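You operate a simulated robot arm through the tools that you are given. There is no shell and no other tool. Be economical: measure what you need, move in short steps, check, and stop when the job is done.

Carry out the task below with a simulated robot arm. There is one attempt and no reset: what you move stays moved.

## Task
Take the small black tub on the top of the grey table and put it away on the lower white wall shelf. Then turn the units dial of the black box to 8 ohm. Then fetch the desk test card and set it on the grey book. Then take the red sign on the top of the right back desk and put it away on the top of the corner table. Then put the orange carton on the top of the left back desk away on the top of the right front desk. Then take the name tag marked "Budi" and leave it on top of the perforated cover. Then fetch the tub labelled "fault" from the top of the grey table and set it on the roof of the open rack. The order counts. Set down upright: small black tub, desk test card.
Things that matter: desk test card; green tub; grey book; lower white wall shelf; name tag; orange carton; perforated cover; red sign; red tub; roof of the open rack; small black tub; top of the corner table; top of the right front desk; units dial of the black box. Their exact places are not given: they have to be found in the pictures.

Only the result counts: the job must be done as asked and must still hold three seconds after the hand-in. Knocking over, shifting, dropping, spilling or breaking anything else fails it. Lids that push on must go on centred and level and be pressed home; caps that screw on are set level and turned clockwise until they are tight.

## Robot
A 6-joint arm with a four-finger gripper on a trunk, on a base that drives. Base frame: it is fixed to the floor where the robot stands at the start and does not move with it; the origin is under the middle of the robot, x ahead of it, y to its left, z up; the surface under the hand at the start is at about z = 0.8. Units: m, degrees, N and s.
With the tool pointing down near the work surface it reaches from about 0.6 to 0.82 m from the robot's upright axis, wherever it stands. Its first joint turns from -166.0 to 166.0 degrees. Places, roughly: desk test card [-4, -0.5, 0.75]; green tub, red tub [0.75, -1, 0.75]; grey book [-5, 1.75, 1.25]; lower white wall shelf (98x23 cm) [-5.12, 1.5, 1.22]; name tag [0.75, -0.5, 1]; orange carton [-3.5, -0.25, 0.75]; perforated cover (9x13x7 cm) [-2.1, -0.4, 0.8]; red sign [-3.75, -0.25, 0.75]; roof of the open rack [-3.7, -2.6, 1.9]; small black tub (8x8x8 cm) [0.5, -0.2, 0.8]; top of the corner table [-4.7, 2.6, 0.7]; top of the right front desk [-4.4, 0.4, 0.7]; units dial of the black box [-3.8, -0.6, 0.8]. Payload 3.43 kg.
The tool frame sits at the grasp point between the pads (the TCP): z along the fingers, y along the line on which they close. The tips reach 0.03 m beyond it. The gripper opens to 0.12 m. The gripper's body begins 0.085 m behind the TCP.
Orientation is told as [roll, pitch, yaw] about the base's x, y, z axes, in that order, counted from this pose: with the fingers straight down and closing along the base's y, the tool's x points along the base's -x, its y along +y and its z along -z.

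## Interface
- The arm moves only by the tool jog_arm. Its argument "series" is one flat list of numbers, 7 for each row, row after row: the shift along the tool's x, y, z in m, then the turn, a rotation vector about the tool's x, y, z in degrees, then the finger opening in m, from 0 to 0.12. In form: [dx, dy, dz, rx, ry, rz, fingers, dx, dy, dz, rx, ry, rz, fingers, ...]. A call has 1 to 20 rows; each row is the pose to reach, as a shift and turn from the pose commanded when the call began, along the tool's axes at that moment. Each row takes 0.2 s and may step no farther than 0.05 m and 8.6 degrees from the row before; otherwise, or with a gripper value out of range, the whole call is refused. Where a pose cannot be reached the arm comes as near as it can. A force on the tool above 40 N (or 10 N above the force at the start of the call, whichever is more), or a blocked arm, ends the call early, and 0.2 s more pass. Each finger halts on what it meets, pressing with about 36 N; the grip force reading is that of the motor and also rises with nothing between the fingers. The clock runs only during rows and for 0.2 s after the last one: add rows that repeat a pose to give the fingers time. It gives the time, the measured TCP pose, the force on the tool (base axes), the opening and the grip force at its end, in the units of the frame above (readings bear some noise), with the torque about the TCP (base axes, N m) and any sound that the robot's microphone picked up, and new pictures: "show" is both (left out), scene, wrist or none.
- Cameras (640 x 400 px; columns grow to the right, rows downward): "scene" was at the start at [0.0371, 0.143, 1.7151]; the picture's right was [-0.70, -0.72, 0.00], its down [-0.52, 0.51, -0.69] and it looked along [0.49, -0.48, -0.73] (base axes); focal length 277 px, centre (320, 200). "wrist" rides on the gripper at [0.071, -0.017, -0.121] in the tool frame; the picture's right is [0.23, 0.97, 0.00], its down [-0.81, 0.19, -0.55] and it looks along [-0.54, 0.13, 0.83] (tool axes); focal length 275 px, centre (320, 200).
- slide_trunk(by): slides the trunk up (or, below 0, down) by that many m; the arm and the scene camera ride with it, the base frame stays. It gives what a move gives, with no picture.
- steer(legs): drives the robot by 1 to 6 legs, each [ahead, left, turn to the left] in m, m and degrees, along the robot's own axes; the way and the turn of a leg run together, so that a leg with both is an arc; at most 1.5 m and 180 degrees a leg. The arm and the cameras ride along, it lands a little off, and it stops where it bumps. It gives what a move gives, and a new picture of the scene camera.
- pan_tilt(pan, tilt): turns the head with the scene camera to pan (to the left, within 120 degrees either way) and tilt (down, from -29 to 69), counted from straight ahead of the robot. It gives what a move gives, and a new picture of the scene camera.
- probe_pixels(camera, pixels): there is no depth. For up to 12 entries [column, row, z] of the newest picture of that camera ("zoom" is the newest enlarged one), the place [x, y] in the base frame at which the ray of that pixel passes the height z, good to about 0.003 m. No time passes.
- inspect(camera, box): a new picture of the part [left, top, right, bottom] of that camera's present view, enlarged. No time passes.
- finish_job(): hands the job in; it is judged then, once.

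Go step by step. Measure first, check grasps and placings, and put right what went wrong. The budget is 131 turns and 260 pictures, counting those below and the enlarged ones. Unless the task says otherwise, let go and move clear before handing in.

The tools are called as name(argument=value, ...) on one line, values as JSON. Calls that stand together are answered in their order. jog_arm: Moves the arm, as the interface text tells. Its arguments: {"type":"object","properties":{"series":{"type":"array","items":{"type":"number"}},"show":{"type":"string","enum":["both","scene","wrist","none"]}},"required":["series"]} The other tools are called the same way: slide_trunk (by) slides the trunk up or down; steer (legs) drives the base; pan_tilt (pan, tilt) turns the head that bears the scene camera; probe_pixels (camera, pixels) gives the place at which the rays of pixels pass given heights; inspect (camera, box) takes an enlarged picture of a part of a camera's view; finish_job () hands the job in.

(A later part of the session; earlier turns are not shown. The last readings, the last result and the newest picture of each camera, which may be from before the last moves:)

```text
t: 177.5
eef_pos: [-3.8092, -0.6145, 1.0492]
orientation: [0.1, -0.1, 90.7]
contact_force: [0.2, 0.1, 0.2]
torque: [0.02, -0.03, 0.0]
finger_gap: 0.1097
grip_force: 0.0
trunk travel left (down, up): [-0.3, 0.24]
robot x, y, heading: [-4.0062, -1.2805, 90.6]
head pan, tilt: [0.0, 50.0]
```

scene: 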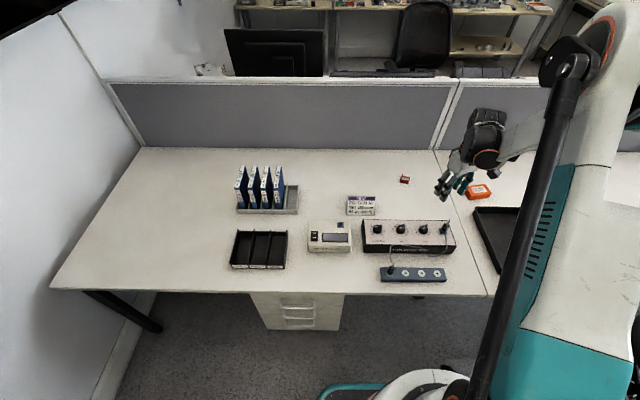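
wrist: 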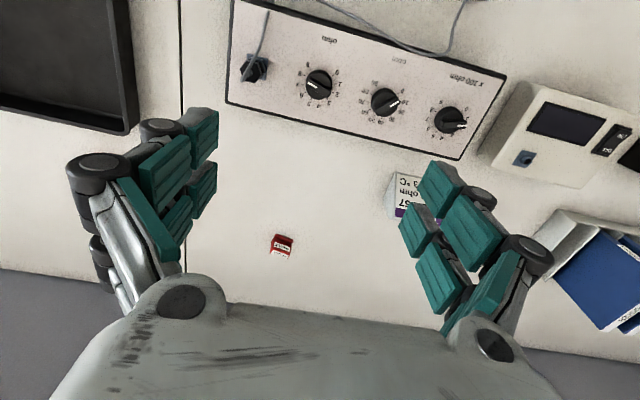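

probe_pixels(camera="scene", pixels=[[346.9, 215.3, 0.72], [374.5, 215.6, 0.72], [347.3, 195.5, 0.78], [375.6, 195.8, 0.78], [347.3, 195.5, 0.8], [375.6, 195.8, 0.8]])

jog_arm(series=[-0.02, 0.045, 0, 0, 0, 0, 0.11, -0.04, 0.09, 0, 0, 0, 0, 0.11, -0.05, 0.135, 0, 0, 0, 0, 0.11, -0.06, 0.18, 0, 0, 0, 0, 0.11, -0.07, 0.22, 0, 0, 0, 0, 0.11], show="wrist")

```text
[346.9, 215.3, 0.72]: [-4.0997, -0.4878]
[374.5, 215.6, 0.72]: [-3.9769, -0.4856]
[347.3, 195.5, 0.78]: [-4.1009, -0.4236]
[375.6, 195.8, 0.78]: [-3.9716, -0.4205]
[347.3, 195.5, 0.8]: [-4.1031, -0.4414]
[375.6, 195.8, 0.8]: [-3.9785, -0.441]
```

```text
t: 178.7
eef_pos: [-4.0318, -0.5509, 1.0526]
orientation: [0.1, 0.0, 90.6]
contact_force: [-0.3, 0.7, 0.2]
torque: [0.04, -0.02, 0.01]
finger_gap: 0.1099
grip_force: 0.0
trunk travel left (down, up): [-0.3, 0.24]
robot x, y, heading: [-4.0046, -1.2838, 90.8]
head pan, tilt: [0.0, 50.0]
```

wrist: 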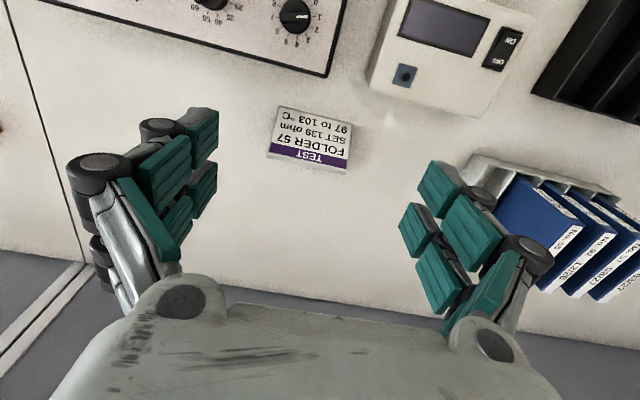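

inspect(camera="wrist", box=[255, 90, 367, 180])

probe_pixels(camera="wrist", pixels=[[279, 107, 0.72], [353, 122, 0.72], [268, 158, 0.78], [346, 173, 0.78], [268, 158, 0.76], [346, 173, 0.76]])

```text
4.44 times, centred on (311, 135) of wrist
```

zoom: 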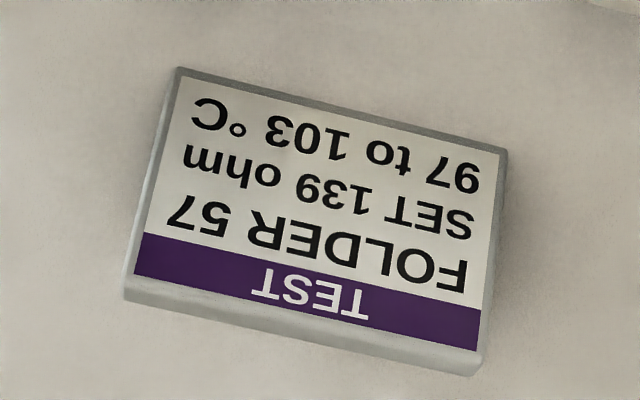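

```text
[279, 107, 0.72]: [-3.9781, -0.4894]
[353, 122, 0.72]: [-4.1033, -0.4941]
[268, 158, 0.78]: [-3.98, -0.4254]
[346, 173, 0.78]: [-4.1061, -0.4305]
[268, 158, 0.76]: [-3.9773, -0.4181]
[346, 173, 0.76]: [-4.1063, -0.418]
```

The card measures about 0.124 m wide, too wide for the fingers across its ends. I need its side profile, so I'll move the hand east and look at the end face with the wrist camera.

jog_arm(series=[-0.01, -0.02, 0.0, 0, 0, -8, 0.11, -0.02, -0.04, 0.0, 0, 0, -16, 0.11, -0.03, -0.06, 0.0, 0, 0, -24, 0.11, -0.04, -0.08, 0.0, 0, 0, -32, 0.11, -0.05, -0.1, 0.0, 0, 0, -40, 0.11, -0.06, -0.11, 0.02, 0, 0, -48, 0.11, -0.07, -0.12, 0.04, 0, 0, -56, 0.11, -0.08, -0.13, 0.06, 0, 0, -64, 0.11, -0.09, -0.14, 0.07, 0, 0, -72, 0.11, -0.1, -0.15, 0.08, 0, 0, -80, 0.11, -0.1, -0.15, 0.09, 0, 0, -88, 0.11], show="wrist")

```text
t: 181.1
eef_pos: [-3.882, -0.445, 0.9584]
orientation: [0.1, -0.1, 178.9]
contact_force: [0.8, -0.4, 0.2]
torque: [-0.04, 0.01, 0.02]
finger_gap: 0.11
grip_force: 0.1
trunk travel left (down, up): [-0.3, 0.24]
robot x, y, heading: [-4.0092, -1.2853, 90.8]
head pan, tilt: [0.0, 50.0]
```

wrist: 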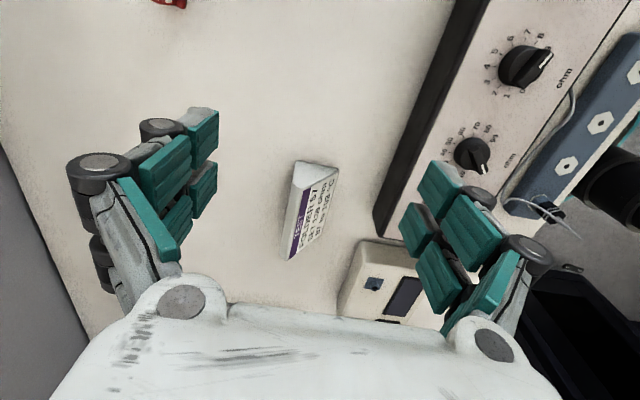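

inspect(camera="wrist", box=[260, 140, 372, 270])

probe_pixels(camera="wrist", pixels=[[297, 161, 0.73], [338, 171, 0.73], [305, 186, 0.786], [305, 186, 0.78], [284, 258, 0.786]])

```text
3.08 times, centred on (316, 205) of wrist
```

zoom: 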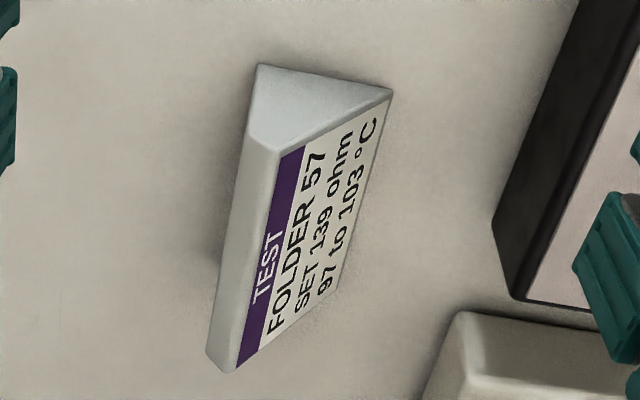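

```text
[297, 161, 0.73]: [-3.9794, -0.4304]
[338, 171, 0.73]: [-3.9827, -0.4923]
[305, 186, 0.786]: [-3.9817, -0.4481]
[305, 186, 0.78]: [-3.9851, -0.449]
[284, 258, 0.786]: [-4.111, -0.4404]
```

The card's profile is a wedge 0.062 deep at the base, with a near-vertical back, a 52° front and a flat top at z≈0.786. I'll grip it front-to-back with the hand coming along its length from the east, tilted 45° and rolled about 20° to split the wedge angle. That pose also suits the shelf. First the tilt.

jog_arm(series=[-0.013, 0.001, 0.016, 0, -7.5, 0, 0.1, -0.026, 0.002, 0.032, 0, -15, 0, 0.1, -0.039, 0.004, 0.048, 0, -22.5, 0, 0.1, -0.052, 0.005, 0.064, 0, -30, 0, 0.09, -0.065, 0.006, 0.08, 0, -37.5, 0, 0.08, -0.078, 0.007, 0.096, 0, -45, 0, 0.08, -0.078, 0.007, 0.096, 0, -45, 0, 0.08], show="scene")

jog_arm(series=[0, 0, 0, 0, 0, 7, 0.08, 0, 0, 0, 0, 0, 14, 0.08, 0, 0, 0, 0, 0, 20, 0.08], show="both")

```text
t: 182.7
eef_pos: [-3.9733, -0.4965, 0.9126]
orientation: [0.0, -45.1, 178.8]
contact_force: [-0.1, 0.6, 0.3]
torque: [0.01, 0.03, 0.04]
finger_gap: 0.0798
grip_force: 0.0
out of reach, approached as far as the arm can: row 4, 5, 6, 7
trunk travel left (down, up): [-0.3, 0.24]
robot x, y, heading: [-4.0103, -1.2858, 91.0]
head pan, tilt: [0.0, 50.0]
```

scene: 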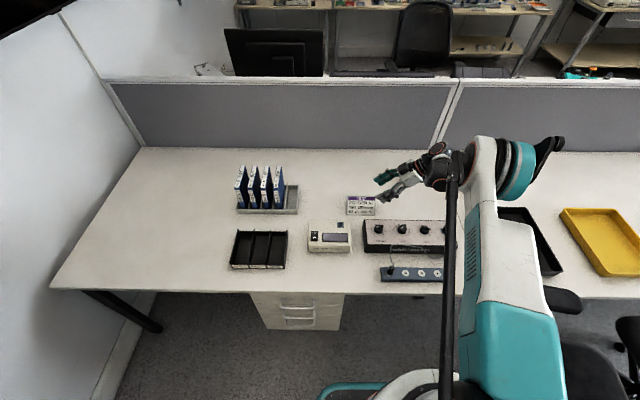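

```text
t: 183.5
eef_pos: [-3.9751, -0.4959, 0.9116]
orientation: [18.8, -41.6, 151.4]
contact_force: [-0.4, 0.4, -0.6]
torque: [0.0, 0.0, 0.05]
finger_gap: 0.0802
grip_force: 0.1
trunk travel left (down, up): [-0.3, 0.24]
robot x, y, heading: [-4.0076, -1.286, 91.0]
head pan, tilt: [0.0, 50.0]
```

scene: 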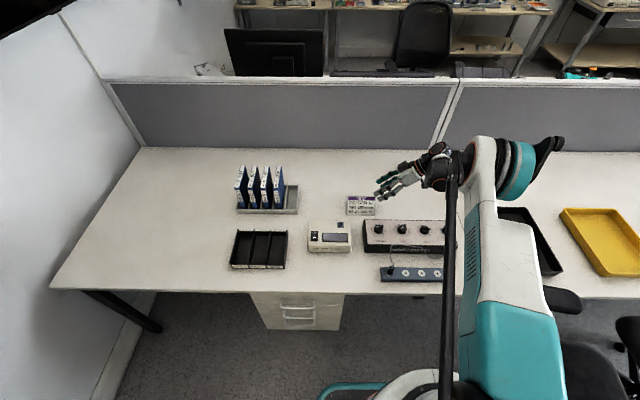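
wrist: 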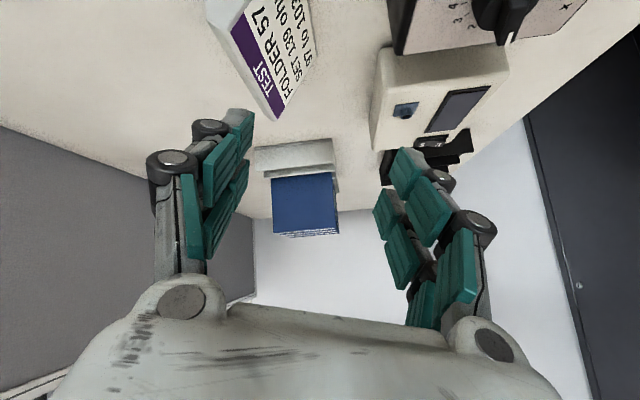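

The reach is short because I stand too far away and the shoulder is high. I'll raise the hand 0.25 m, drive 0.12 m nearer and lower the trunk.

jog_arm(series=[-0.033, 0.012, -0.035, 0, 0, 0, 0.08, -0.066, 0.024, -0.07, 0, 0, 0, 0.08, -0.1, 0.036, -0.106, 0, 0, 0, 0.08, -0.133, 0.048, -0.141, 0, 0, 0, 0.08, -0.166, 0.06, -0.176, 0, 0, 0, 0.08], show="none")

steer(legs=[[0.12, 0, -1]])

slide_trunk(by=-0.25)

```text
refused: row 3 steps farther than a row can; nothing moved
```

```text
t: 184.8
eef_pos: [-3.9582, -0.3735, 0.9106]
orientation: [18.8, -41.6, 150.2]
contact_force: [0.6, 0.0, 0.7]
torque: [-0.02, 0.03, -0.01]
finger_gap: 0.0803
grip_force: 0.0
trunk travel left (down, up): [-0.3, 0.24]
robot x, y, heading: [-4.0056, -1.1622, 90.0]
head pan, tilt: [0.0, 50.0]
```

scene: 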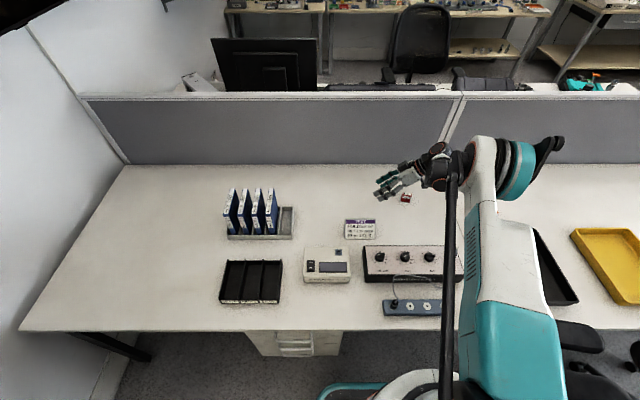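

```text
t: 186.2
eef_pos: [-3.9596, -0.3719, 0.7725]
orientation: [18.6, -42.2, 150.4]
contact_force: [0.5, 3.8, 9.7]
torque: [0.51, -0.14, 0.04]
finger_gap: 0.0839
grip_force: 2.3
trunk travel left (down, up): [-0.157, 0.383]
robot x, y, heading: [-4.007, -1.1604, 89.7]
head pan, tilt: [0.0, 50.0]
stopped: the force on the tool passed its limit at 51 N (the readings are from after the stop); the commanded pose is now the measured one
```

My raise was refused, so the trunk lowered the fingertips onto the bare desk (51 N). I'll lift at once and check that the card hasn't moved.

jog_arm(series=[-0.032, 0.012, -0.034, 0, 0, 0, 0.08, -0.064, 0.023, -0.068, 0, 0, 0, 0.08, -0.096, 0.035, -0.102, 0, 0, 0, 0.08, -0.12, 0.044, -0.13, 0, 0, 0, 0.08], show="both")

inspect(camera="scene", box=[330, 170, 442, 240])

```text
t: 187.2
eef_pos: [-3.9597, -0.3709, 0.9544]
orientation: [18.7, -42.1, 150.4]
contact_force: [0.3, -0.6, 0.1]
torque: [0.02, 0.01, 0.0]
finger_gap: 0.08
grip_force: 0.0
trunk travel left (down, up): [-0.157, 0.383]
robot x, y, heading: [-4.0056, -1.163, 89.8]
head pan, tilt: [0.0, 50.0]
```

scene: 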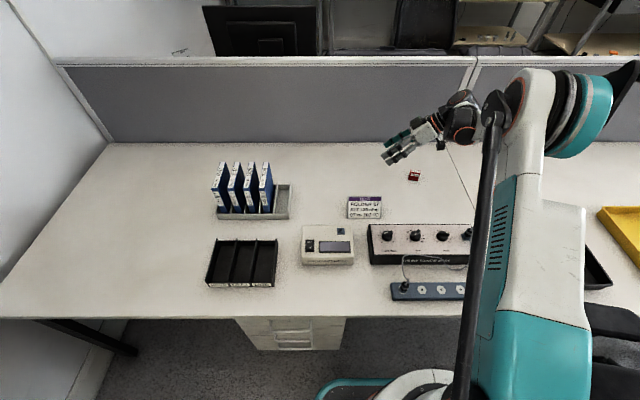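
wrist: 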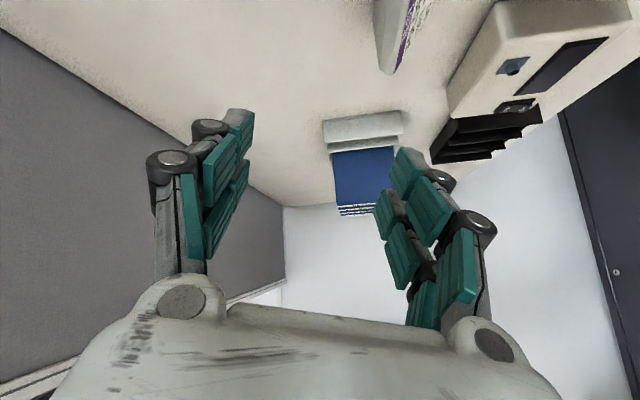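

```text
5.71 times, centred on (386, 205) of scene
```

zoom: 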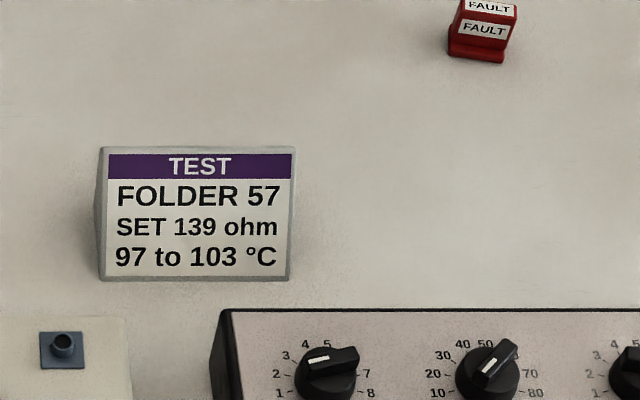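

The card still looks square and unmoved. I'll re-measure it.

probe_pixels(camera="zoom", pixels=[[101, 280, 0.73], [290, 280, 0.73], [102, 148, 0.786], [296, 149, 0.786], [449, 58, 0.73], [503, 62, 0.73]])

probe_pixels(camera="wrist", pixels=[[405, 60, 0.786], [377, 58, 0.786], [388, 74, 0.786]])

```text
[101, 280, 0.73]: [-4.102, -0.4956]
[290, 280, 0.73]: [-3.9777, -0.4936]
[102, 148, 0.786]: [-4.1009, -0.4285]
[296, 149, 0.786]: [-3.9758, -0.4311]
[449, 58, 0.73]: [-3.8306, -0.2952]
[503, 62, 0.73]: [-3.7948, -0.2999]
```

```text
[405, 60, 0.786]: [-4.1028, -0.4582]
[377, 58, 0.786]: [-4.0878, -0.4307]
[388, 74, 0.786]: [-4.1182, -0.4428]
```

The card is unmoved: x -4.102..-3.977, front edge y -0.494, back about -0.43. I'll go to the pre-grasp point east of and above it.

jog_arm(series=[0.031, 0.016, 0.02, 0, 0, 0, 0.08, 0.062, 0.032, 0.04, 0, 0, 0, 0.08, 0.0927, 0.0478, 0.0593, 0, 0, 0, 0.08, 0.0927, 0.0478, 0.0593, 0, 0, 0, 0.08], show="both")

```text
t: 188.2
eef_pos: [-3.9586, -0.4494, 0.8619]
orientation: [18.6, -42.1, 150.3]
contact_force: [0.7, 0.5, -0.1]
torque: [0.03, -0.01, -0.03]
finger_gap: 0.0799
grip_force: 0.0
trunk travel left (down, up): [-0.157, 0.383]
robot x, y, heading: [-4.0083, -1.1627, 89.9]
head pan, tilt: [0.0, 50.0]
```

scene: 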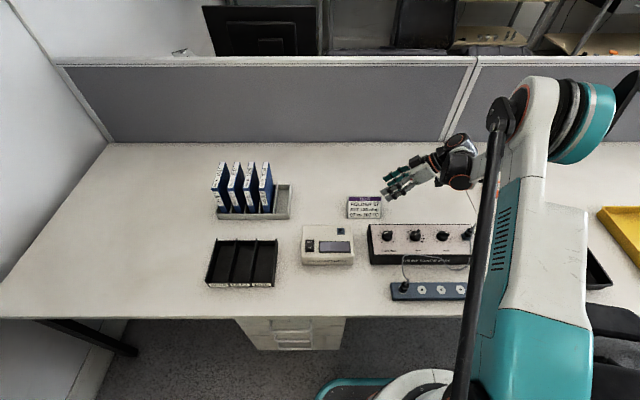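
wrist: 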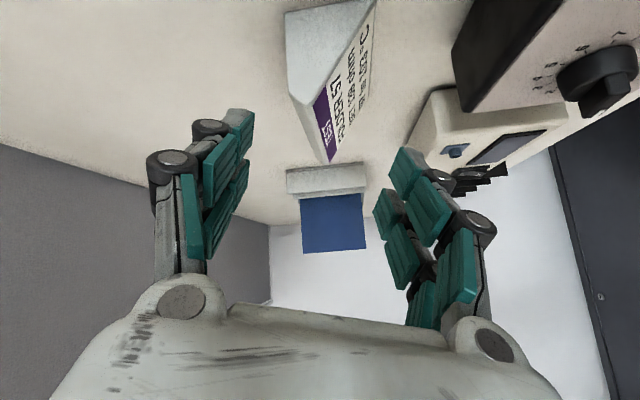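

The card lies between the open fingers. I'll advance 0.115 m along the fingers.

jog_arm(series=[0, 0, 0.04, 0, 0, 0, 0.08, 0, 0, 0.08, 0, 0, 0, 0.08, 0, 0, 0.105, 0, 0, 0, 0.08, 0, 0, 0.117, 0, 0, 0, 0.08], show="wrist")

inspect(camera="scene", box=[330, 170, 442, 240])

```text
t: 189.2
eef_pos: [-4.0357, -0.4446, 0.7803]
orientation: [18.6, -42.1, 150.4]
contact_force: [-0.3, -1.3, 0.1]
torque: [-0.01, -0.04, 0.02]
finger_gap: 0.0802
grip_force: 0.1
trunk travel left (down, up): [-0.157, 0.383]
robot x, y, heading: [-4.0094, -1.1629, 90.0]
head pan, tilt: [0.0, 50.0]
```

wrist: 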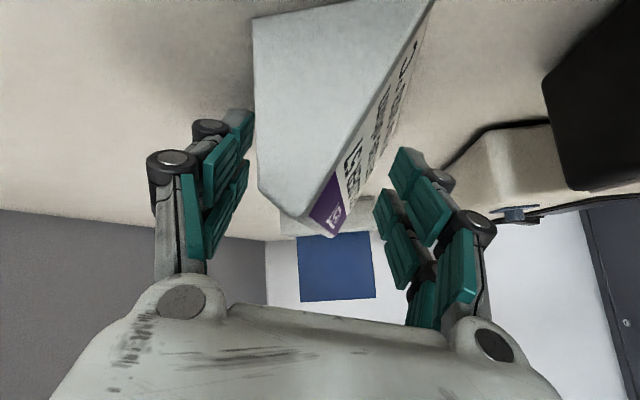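

```text
5.71 times, centred on (386, 205) of scene
```

zoom: 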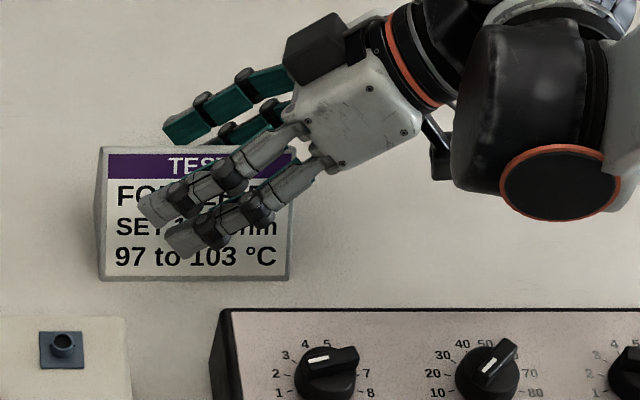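

The fingers straddle the card's front and back. I'll lower 5 mm, close and watch the card.

jog_arm(series=[0.0033, -0.0012, 0.0035, 0, 0, 0, 0.08, 0.0033, -0.0012, 0.0035, 0, 0, 0, 0.05, 0.0033, -0.0012, 0.0035, 0, 0, 0, 0.02, 0.0033, -0.0012, 0.0035, 0, 0, 0, 0.01, 0.0033, -0.0012, 0.0035, 0, 0, 0, 0.01], show="wrist")

inspect(camera="scene", box=[330, 170, 442, 240])

```text
t: 190.4
eef_pos: [-4.0353, -0.4457, 0.7743]
orientation: [18.6, -42.2, 150.3]
contact_force: [2.7, -0.4, 12.0]
torque: [-0.67, 0.34, 0.32]
finger_gap: 0.0548
grip_force: 35.8
trunk travel left (down, up): [-0.157, 0.383]
robot x, y, heading: [-4.005, -1.1639, 90.0]
head pan, tilt: [0.0, 50.0]
```

wrist: 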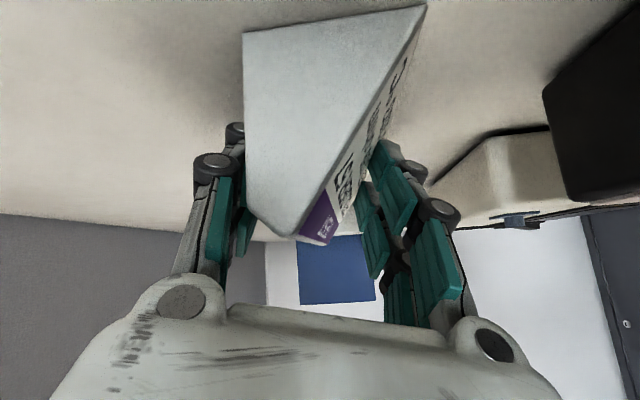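

```text
5.71 times, centred on (386, 205) of scene
```

zoom: 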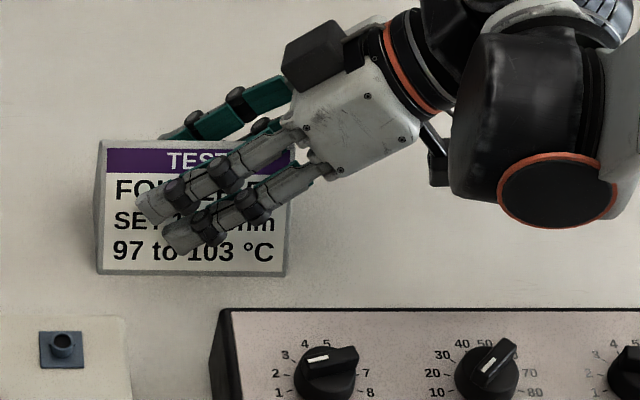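

It's gripped at gap 0.055. I'll test with a 2.5 cm lift.

jog_arm(series=[-0.0066, 0.0024, -0.007, 0, 0, 0, 0.01, -0.0166, 0.006, -0.0177, 0, 0, 0, 0.01, -0.0166, 0.006, -0.0177, 0, 0, 0, 0.01], show="wrist")

inspect(camera="scene", box=[330, 160, 442, 230])

```text
t: 191.2
eef_pos: [-4.0361, -0.4459, 0.7996]
orientation: [18.6, -42.1, 150.3]
contact_force: [0.7, -0.1, -1.3]
torque: [0.0, 0.0, 0.02]
finger_gap: 0.0535
grip_force: 36.0
trunk travel left (down, up): [-0.157, 0.383]
robot x, y, heading: [-4.0069, -1.1591, 90.0]
head pan, tilt: [0.0, 50.0]
```

wrist: 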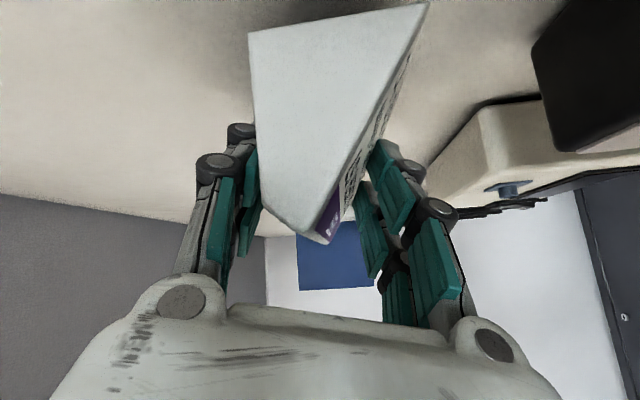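

```text
5.71 times, centred on (386, 195) of scene
```

zoom: 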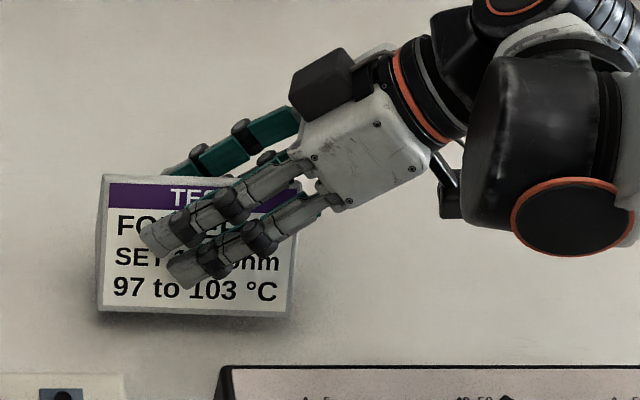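

The card is held, tilted only a few degrees. I'll raise the trunk fully, lift a bit more with the arm, then swing the hand 60° clockwise about the vertical for the shelf.

slide_trunk(by=0.38)

jog_arm(series=[-0.029, 0.0105, -0.031, 0, 0, 0, 0.01, -0.058, 0.021, -0.062, 0, 0, 0, 0.01, -0.0863, 0.0315, -0.092, 0, 0, 0, 0.01, -0.0863, 0.0315, -0.092, 5.0, -1.8, 5.3, 0.01, -0.0863, 0.0315, -0.092, 9.95, -3.6, 10.6, 0.01, -0.0863, 0.0315, -0.092, 14.9, -5.4, 15.9, 0.01, -0.0863, 0.0315, -0.092, 19.9, -7.2, 21.2, 0.01, -0.0863, 0.0315, -0.092, 24.9, -9.05, 26.5, 0.01, -0.0863, 0.0315, -0.092, 29.9, -10.9, 31.8, 0.01, -0.0863, 0.0315, -0.092, 34.8, -12.7, 37.1, 0.01, -0.0863, 0.0315, -0.092, 39.8, -14.5, 42.4, 0.01], show="both")

```text
t: 194.9
eef_pos: [-4.0358, -0.4441, 1.1795]
orientation: [18.6, -42.1, 150.4]
contact_force: [0.1, -0.1, -1.5]
torque: [-0.01, 0.02, 0.03]
finger_gap: 0.0528
grip_force: 35.8
trunk travel left (down, up): [-0.537, 0.003]
robot x, y, heading: [-4.0086, -1.1584, 89.7]
head pan, tilt: [0.0, 50.0]
```

```text
t: 197.3
eef_pos: [-4.0362, -0.4467, 1.3082]
orientation: [19.3, -42.0, 89.8]
contact_force: [0.1, -0.8, -1.9]
torque: [0.03, -0.04, -0.02]
finger_gap: 0.0524
grip_force: 35.8
trunk travel left (down, up): [-0.537, 0.003]
robot x, y, heading: [-4.0076, -1.1613, 89.8]
head pan, tilt: [0.0, 50.0]
```

scene: 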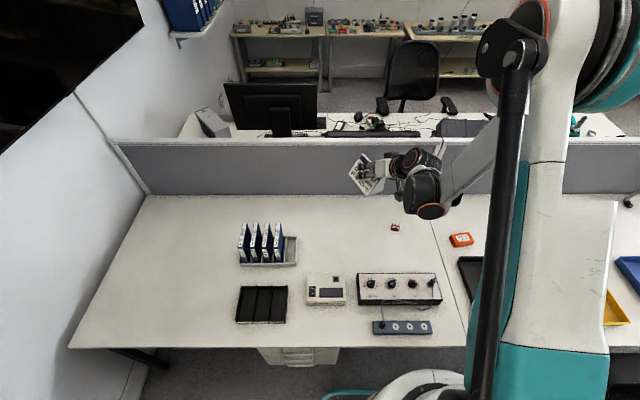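
wrist: 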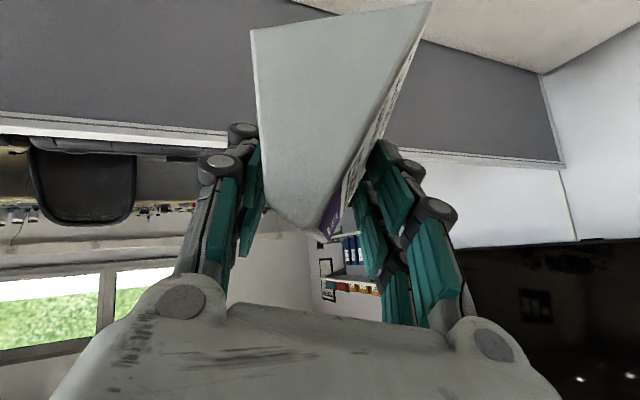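

The gap is creeping slightly (0.0535→0.0524). I'll look closely at how the card sits before the long drive.

inspect(camera="scene", box=[330, 140, 442, 220])

inspect(camera="wrist", box=[200, 0, 460, 270])

```text
5.00 times, centred on (386, 180) of scene
```

zoom: 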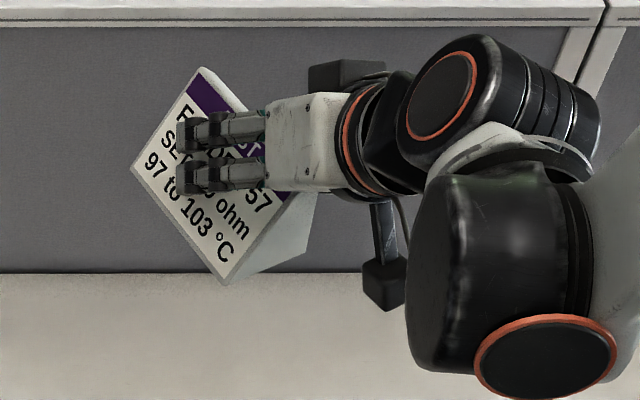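

```text
1.48 times, centred on (330, 135) of wrist
```

zoom: 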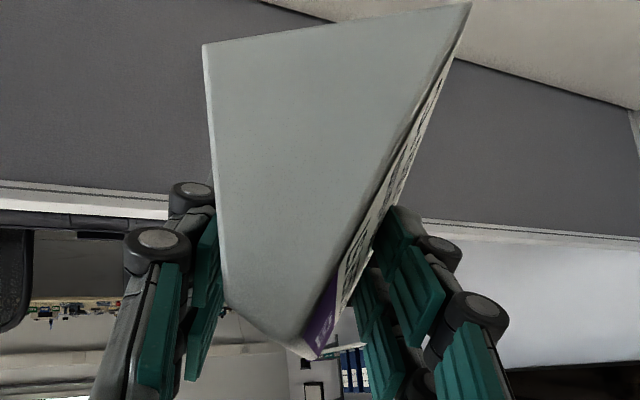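

It holds well at mid-face. I'll back out, turn east and go halfway, then check the gap.

steer(legs=[[-0.71, 0, 0], [0, 0, -90], [1.25, 0, 0], [1.3, 0, 0]])

```text
t: 213.2
eef_pos: [-1.7462, -1.9847, 1.3041]
orientation: [19.3, -41.8, -3.4]
contact_force: [2.7, -0.6, -2.8]
torque: [0.01, 0.08, 0.04]
finger_gap: 0.0508
grip_force: 35.9
trunk travel left (down, up): [-0.537, 0.003]
robot x, y, heading: [-2.4674, -1.9696, -3.2]
head pan, tilt: [0.0, 50.0]
stopped in leg 4: the robot was blocked; the commanded pose is now the measured one
```

scene: 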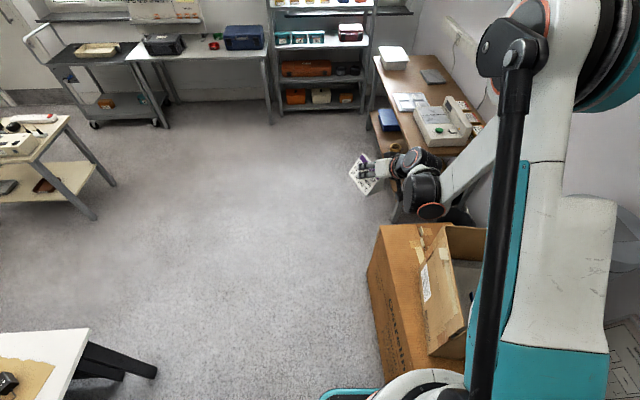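

I drifted to y=-1.97 and nudged the carton on the floor. I'll back off a little, shift left and continue.

steer(legs=[[-0.04, 0.0, 0], [0, 0.2, 3], [0.95, 0.05, 0], [0, 0, 90]])

```text
t: 223.7
eef_pos: [-1.5583, -1.0024, 1.309]
orientation: [19.2, -42.0, 89.0]
contact_force: [-0.2, 0.1, -1.9]
torque: [0.0, 0.0, -0.02]
finger_gap: 0.0503
grip_force: 36.4
trunk travel left (down, up): [-0.537, 0.003]
robot x, y, heading: [-1.5422, -1.7214, 89.1]
head pan, tilt: [0.0, 50.0]
```

scene: 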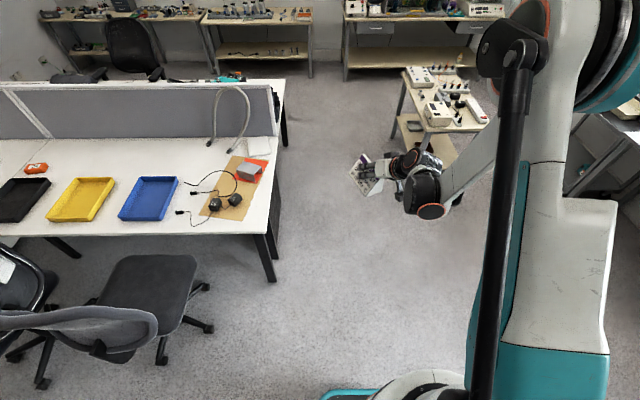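

I'll go north, turn west at y≈1.4 and head for the shelf along y≈1.65.

steer(legs=[[1.45, -0.12, 1], [1.45, 0, 0], [0.22, 0, 0], [0, 0, 90], [1.4, -0.25, 0]])

inspect(camera="wrist", box=[200, 0, 460, 270])

```text
t: 249.4
eef_pos: [-3.4271, 1.6956, 1.3107]
orientation: [19.5, -42.0, 177.6]
contact_force: [0.0, 0.7, -2.2]
torque: [0.01, -0.02, -0.01]
finger_gap: 0.0479
grip_force: 35.9
trunk travel left (down, up): [-0.537, 0.003]
robot x, y, heading: [-2.714, 1.6962, 177.6]
head pan, tilt: [0.0, 50.0]
```

scene: 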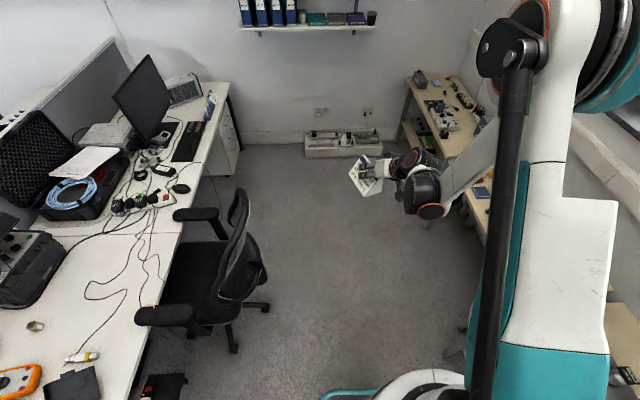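

```text
1.48 times, centred on (330, 135) of wrist
```

zoom: 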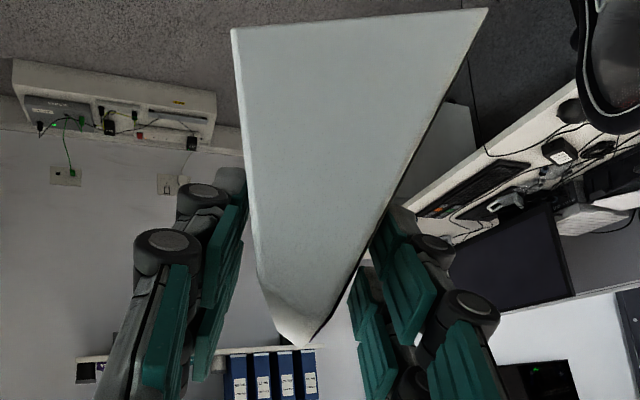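

The card is creeping slowly in the grip (gap 0.048), so I'll move promptly. I'll drive up to just in front of the shelf.

steer(legs=[[1.37, -0.08, 0]])

pan_tilt(pan=-5, tilt=32)

inspect(camera="scene", box=[280, 150, 472, 270])

```text
t: 256.0
eef_pos: [-4.732, 1.8538, 1.3082]
orientation: [19.3, -42.0, 176.8]
contact_force: [0.6, 0.1, -2.5]
torque: [0.02, -0.02, 0.0]
finger_gap: 0.0473
grip_force: 36.0
trunk travel left (down, up): [-0.537, 0.003]
robot x, y, heading: [-4.015, 1.8397, 176.8]
head pan, tilt: [0.0, 50.0]
```

scene: 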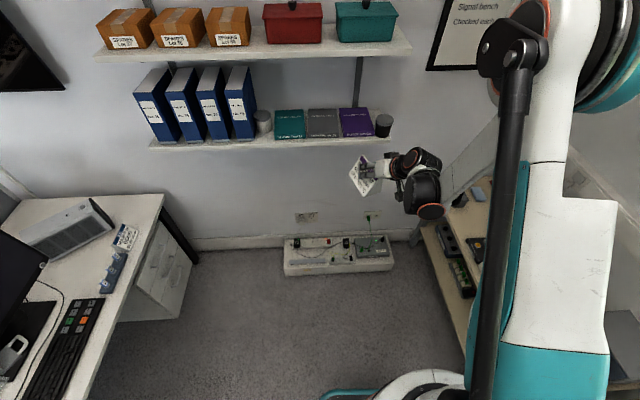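

```text
t: 256.9
eef_pos: [-4.731, 1.8541, 1.3086]
orientation: [19.2, -42.0, 176.8]
contact_force: [0.1, 0.0, -2.1]
torque: [0.02, 0.0, -0.01]
finger_gap: 0.0474
grip_force: 36.2
trunk travel left (down, up): [-0.537, 0.003]
robot x, y, heading: [-4.0143, 1.8416, 176.6]
head pan, tilt: [-5.0, 32.0]
```

scene: 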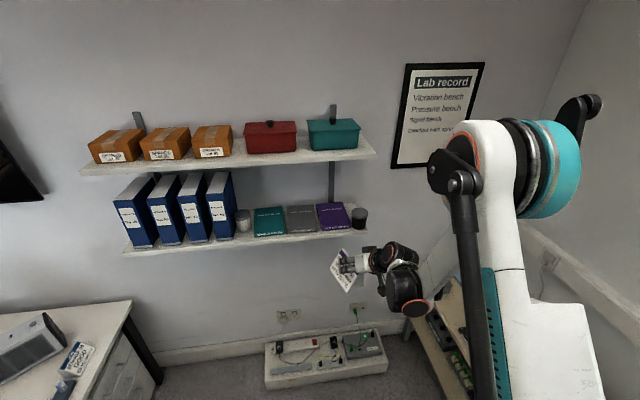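

```text
3.33 times, centred on (376, 210) of scene
```

zoom: 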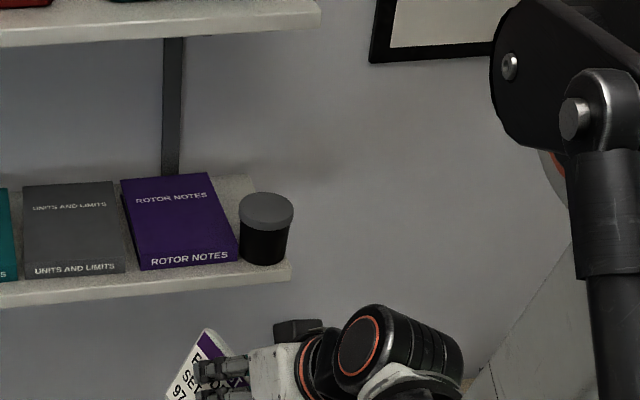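

inspect(camera="scene", box=[310, 235, 406, 305])

inspect(camera="wrist", box=[160, 0, 480, 270])

```text
5.71 times, centred on (358, 270) of scene
```

zoom: 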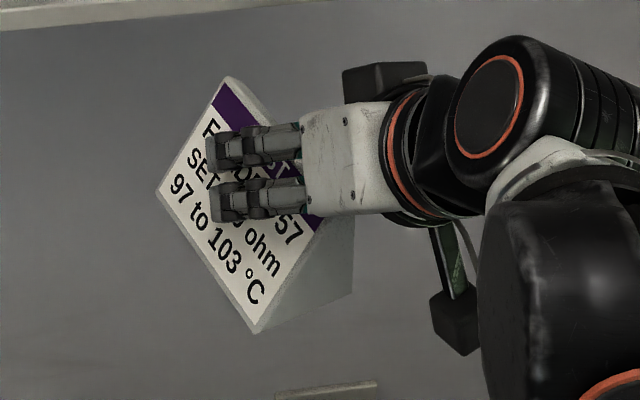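

```text
1.48 times, centred on (320, 135) of wrist
```

zoom: 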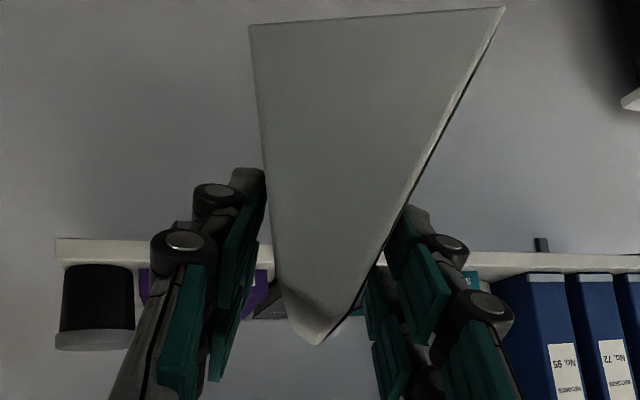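

I'll check whether the card's bottom edge is level, using its two bottom corners.

probe_pixels(camera="zoom", pixels=[[258, 200, 1.26]])

probe_pixels(camera="scene", pixels=[[347.1, 293.3, 1.25], [347.1, 293.3, 1.27], [347.1, 293.3, 1.23], [329.5, 268.2, 1.25], [329.5, 268.2, 1.27], [329.5, 268.2, 1.23], [363.3, 287.5, 1.25], [341.5, 248.5, 1.31], [341.5, 248.5, 1.33]])

probe_pixels(camera="wrist", pixels=[[273, 17, 1.25], [443, 5, 1.25], [273, 17, 1.27], [443, 5, 1.27], [273, 17, 1.23], [443, 5, 1.23]])

```text
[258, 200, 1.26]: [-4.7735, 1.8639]
```

```text
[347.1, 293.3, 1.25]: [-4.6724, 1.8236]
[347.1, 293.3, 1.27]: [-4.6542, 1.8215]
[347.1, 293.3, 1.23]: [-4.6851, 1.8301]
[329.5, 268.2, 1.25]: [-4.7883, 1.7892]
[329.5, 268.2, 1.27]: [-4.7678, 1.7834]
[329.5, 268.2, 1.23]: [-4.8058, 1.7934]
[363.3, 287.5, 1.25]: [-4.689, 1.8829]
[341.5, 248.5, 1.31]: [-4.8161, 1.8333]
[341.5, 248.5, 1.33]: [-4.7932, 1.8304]
```

```text
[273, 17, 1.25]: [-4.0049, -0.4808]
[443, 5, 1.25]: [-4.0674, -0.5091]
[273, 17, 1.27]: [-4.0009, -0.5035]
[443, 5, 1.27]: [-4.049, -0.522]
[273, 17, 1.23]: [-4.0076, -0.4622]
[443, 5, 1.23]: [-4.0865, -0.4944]
```

The card's base edge is level at z≈1.25 (corners 0.121 apart) and its centre is near (-4.739, 1.836). I'll raise 3 cm, then strafe and advance so the card is over the grey book.

jog_arm(series=[-0.02, 0.0073, -0.0212, 0, 0, 0, 0.01], show="none")

steer(legs=[[0, 0.14, 0], [0.34, 0, 0]])

inspect(camera="scene", box=[250, 170, 442, 290])

```text
t: 257.2
eef_pos: [-4.7276, 1.8527, 1.3408]
orientation: [19.2, -42.2, 176.7]
contact_force: [1.5, -0.5, -1.2]
torque: [0.03, 0.0, -0.05]
finger_gap: 0.0473
grip_force: 35.9
trunk travel left (down, up): [-0.537, 0.003]
robot x, y, heading: [-4.0155, 1.8415, 176.5]
head pan, tilt: [-5.0, 32.0]
```

```text
t: 260.4
eef_pos: [-5.085, 1.7332, 1.3388]
orientation: [19.2, -42.0, 177.0]
contact_force: [-0.9, 0.2, -1.3]
torque: [0.02, -0.02, 0.02]
finger_gap: 0.0472
grip_force: 36.0
trunk travel left (down, up): [-0.537, 0.003]
robot x, y, heading: [-4.3715, 1.7242, 176.7]
head pan, tilt: [-5.0, 32.0]
```

scene: 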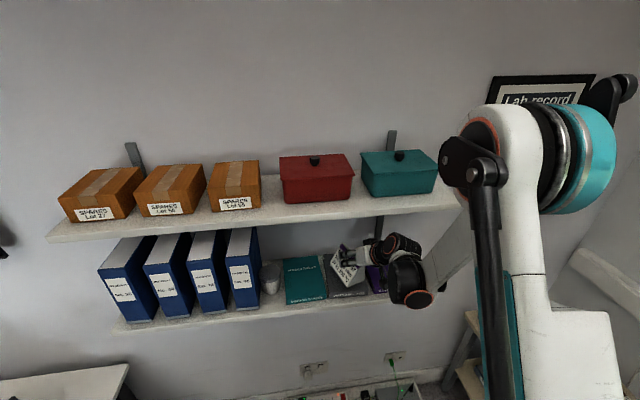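

```text
3.33 times, centred on (346, 230) of scene
```

zoom: 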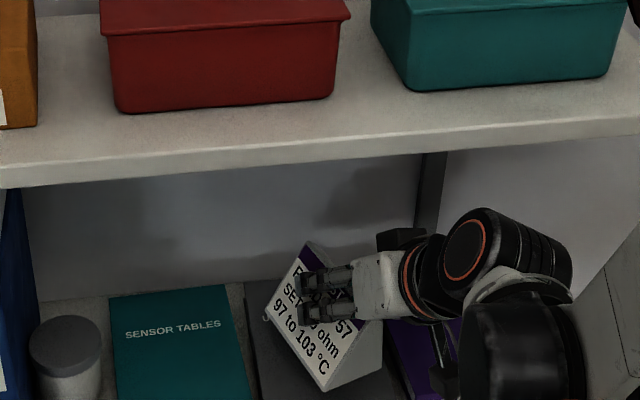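

probe_pixels(camera="zoom", pixels=[[323, 392, 1.28], [265, 309, 1.28], [383, 361, 1.28], [311, 242, 1.34], [246, 282, 1.24], [258, 400, 1.24], [246, 400, 1.24]])

```text
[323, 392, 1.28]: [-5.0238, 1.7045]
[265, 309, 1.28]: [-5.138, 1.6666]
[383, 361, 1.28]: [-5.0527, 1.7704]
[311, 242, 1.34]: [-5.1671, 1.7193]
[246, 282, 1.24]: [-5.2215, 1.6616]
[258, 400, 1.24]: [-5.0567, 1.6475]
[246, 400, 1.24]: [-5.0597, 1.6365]
```

The card centre is at (-5.091, 1.715). I'll move 3 cm deeper, lower to just above the book and then creep until contact.

jog_arm(series=[-0.0225, -0.0089, 0.0181, 0, 0, 0, 0.01, -0.0225, -0.0089, 0.0181, 0, 0, 0, 0.01, -0.0059, -0.0149, 0.0358, 0, 0, 0, 0.01, 0.0007, -0.0174, 0.0428, 0, 0, 0, 0.01, 0.0034, -0.0183, 0.0456, 0, 0, 0, 0.01, 0.0054, -0.0191, 0.0477, 0, 0, 0, 0.01], show="none")

inspect(camera="scene", box=[290, 220, 402, 290])

inspect(camera="wrist", box=[160, 0, 480, 270])

```text
t: 261.8
eef_pos: [-5.1126, 1.7382, 1.3032]
orientation: [19.6, -42.4, 176.5]
contact_force: [6.2, 1.6, 25.0]
torque: [-0.04, -0.72, 0.19]
finger_gap: 0.0463
grip_force: 36.2
trunk travel left (down, up): [-0.537, 0.003]
robot x, y, heading: [-4.3682, 1.7243, 176.8]
head pan, tilt: [-5.0, 32.0]
stopped in row 6: the force on the tool passed its limit at 48 N (the readings are from after the stop); the commanded pose is now the measured one
```

```text
5.71 times, centred on (346, 255) of scene
```

zoom: 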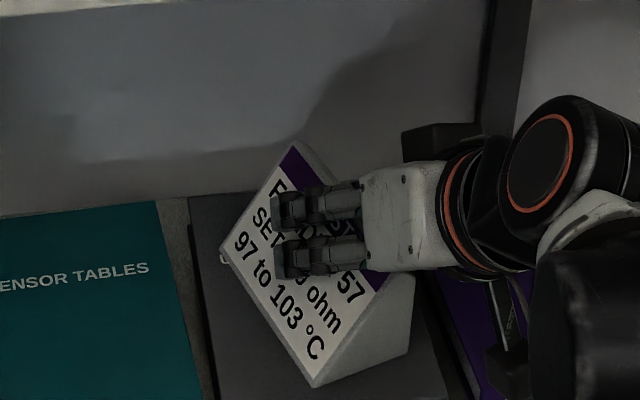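

```text
1.48 times, centred on (320, 135) of wrist
```

zoom: 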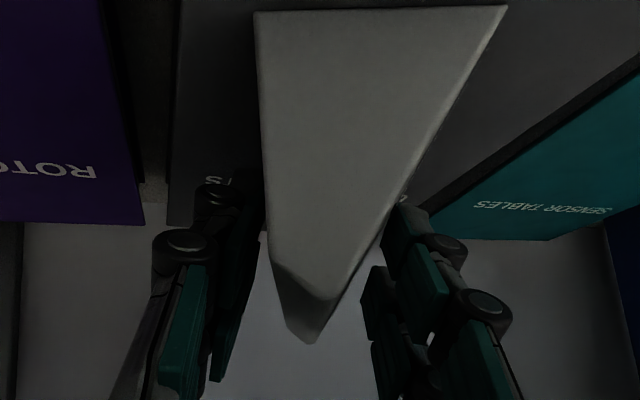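

The card is in contact with the grey book, inside its edges. I'll ease off 2 mm, open and check before withdrawing.

jog_arm(series=[-0.0013, 0.0005, -0.0014, 0, 0, 0, 0.01, -0.0013, 0.0005, -0.0014, 0, 0, 0, 0.05, -0.0013, 0.0005, -0.0014, 0, 0, 0, 0.06, -0.0013, 0.0005, -0.0014, 0, 0, 0, 0.075, -0.0013, 0.0005, -0.0014, 0, 0, 0, 0.085], show="none")

inspect(camera="scene", box=[290, 220, 402, 290])

inspect(camera="wrist", box=[160, 0, 480, 270])

```text
t: 263.0
eef_pos: [-5.1163, 1.7365, 1.3021]
orientation: [19.5, -42.2, 176.7]
contact_force: [-0.3, -0.6, 1.1]
torque: [-0.01, 0.01, -0.02]
finger_gap: 0.085
grip_force: 0.1
trunk travel left (down, up): [-0.537, 0.003]
robot x, y, heading: [-4.3712, 1.7249, 176.7]
head pan, tilt: [-5.0, 32.0]
```

```text
5.71 times, centred on (346, 255) of scene
```

zoom: 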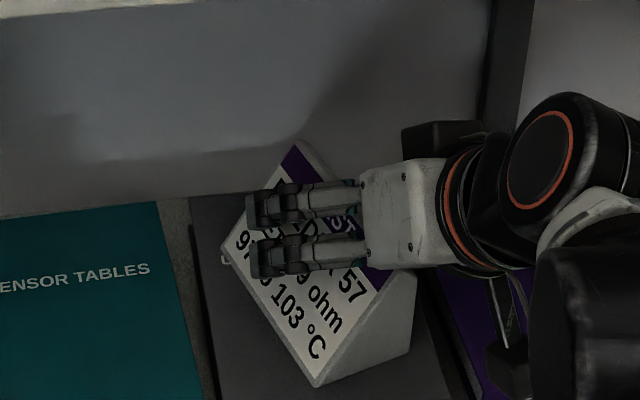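

```text
1.48 times, centred on (320, 135) of wrist
```

zoom: 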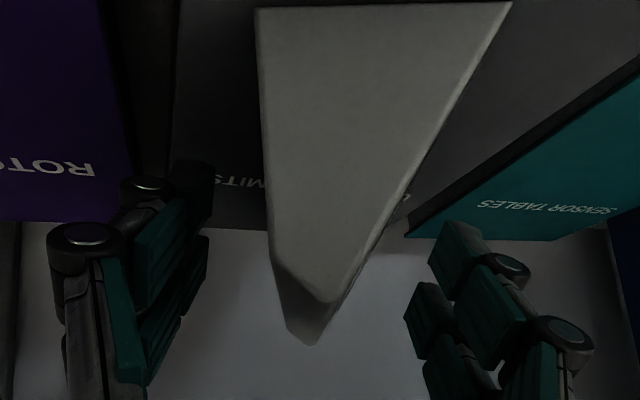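

The card stands on the book by itself. I'll withdraw along the fingers and confirm.

jog_arm(series=[0, 0, -0.04, 0, 0, 0, 0.085, 0, 0, -0.08, 0, 0, 0, 0.085, 0, 0, -0.12, 0, 0, 0, 0.085, 0, 0, -0.16, 0, 0, 0, 0.085], show="none")

inspect(camera="scene", box=[270, 210, 414, 300])

```text
t: 264.0
eef_pos: [-5.0096, 1.7851, 1.4129]
orientation: [19.5, -42.3, 176.6]
contact_force: [0.1, 0.8, 0.4]
torque: [-0.01, 0.01, -0.01]
finger_gap: 0.0851
grip_force: 0.2
trunk travel left (down, up): [-0.537, 0.003]
robot x, y, heading: [-4.3657, 1.7237, 176.8]
head pan, tilt: [-5.0, 32.0]
```

```text
4.44 times, centred on (342, 255) of scene
```

zoom: 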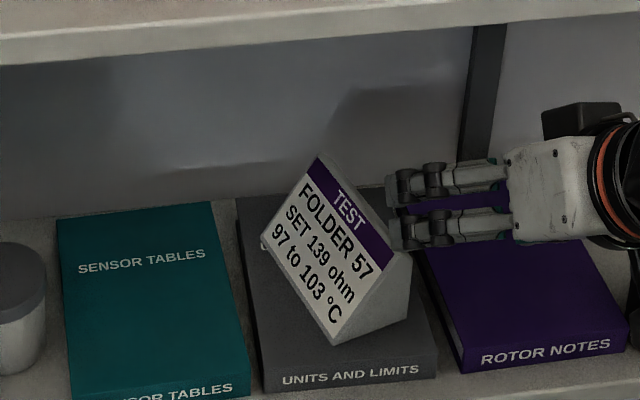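

The card stands upright on the grey book and the first three jobs are done. I'll undo the hand roll and drive back round to the south side for the red sign.

jog_arm(series=[0, 0, -0.02, 0, 0, -7, 0.085, 0, 0, -0.04, 0, 0, -14, 0.085, 0, 0, -0.04, 0, 0, -20, 0.085], show="none")

steer(legs=[[-1.4, 0.05, 0], [-1.45, 0, 3.3], [0, 0, 90], [1.45, 0.08, 0], [1.45, 0, 0], [0.4, 0, 0]])

```text
t: 264.8
eef_pos: [-4.985, 1.7973, 1.4408]
orientation: [0.0, -45.8, -155.7]
contact_force: [-0.4, -0.4, -0.4]
torque: [0.03, 0.02, 0.0]
finger_gap: 0.0848
grip_force: 0.0
trunk travel left (down, up): [-0.537, 0.003]
robot x, y, heading: [-4.3698, 1.7219, 176.7]
head pan, tilt: [-5.0, 32.0]
```

```text
t: 298.1
eef_pos: [-1.2222, -2.303, 1.4406]
orientation: [0.3, -45.7, -57.6]
contact_force: [0.4, -0.1, 0.7]
torque: [0.0, 0.03, 0.01]
finger_gap: 0.0851
grip_force: 0.0
trunk travel left (down, up): [-0.537, 0.003]
robot x, y, heading: [-1.2418, -1.6821, -85.0]
head pan, tilt: [-5.0, 32.0]
```

scene: 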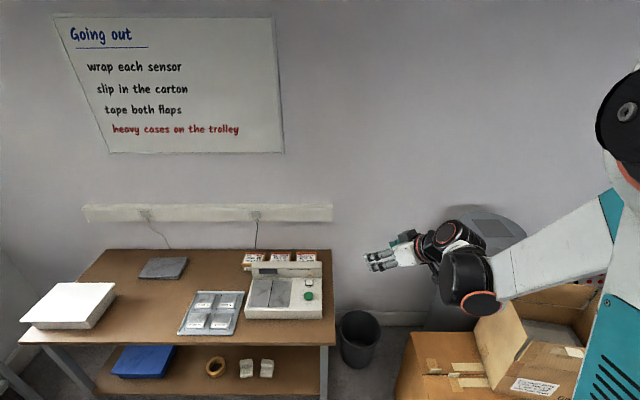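

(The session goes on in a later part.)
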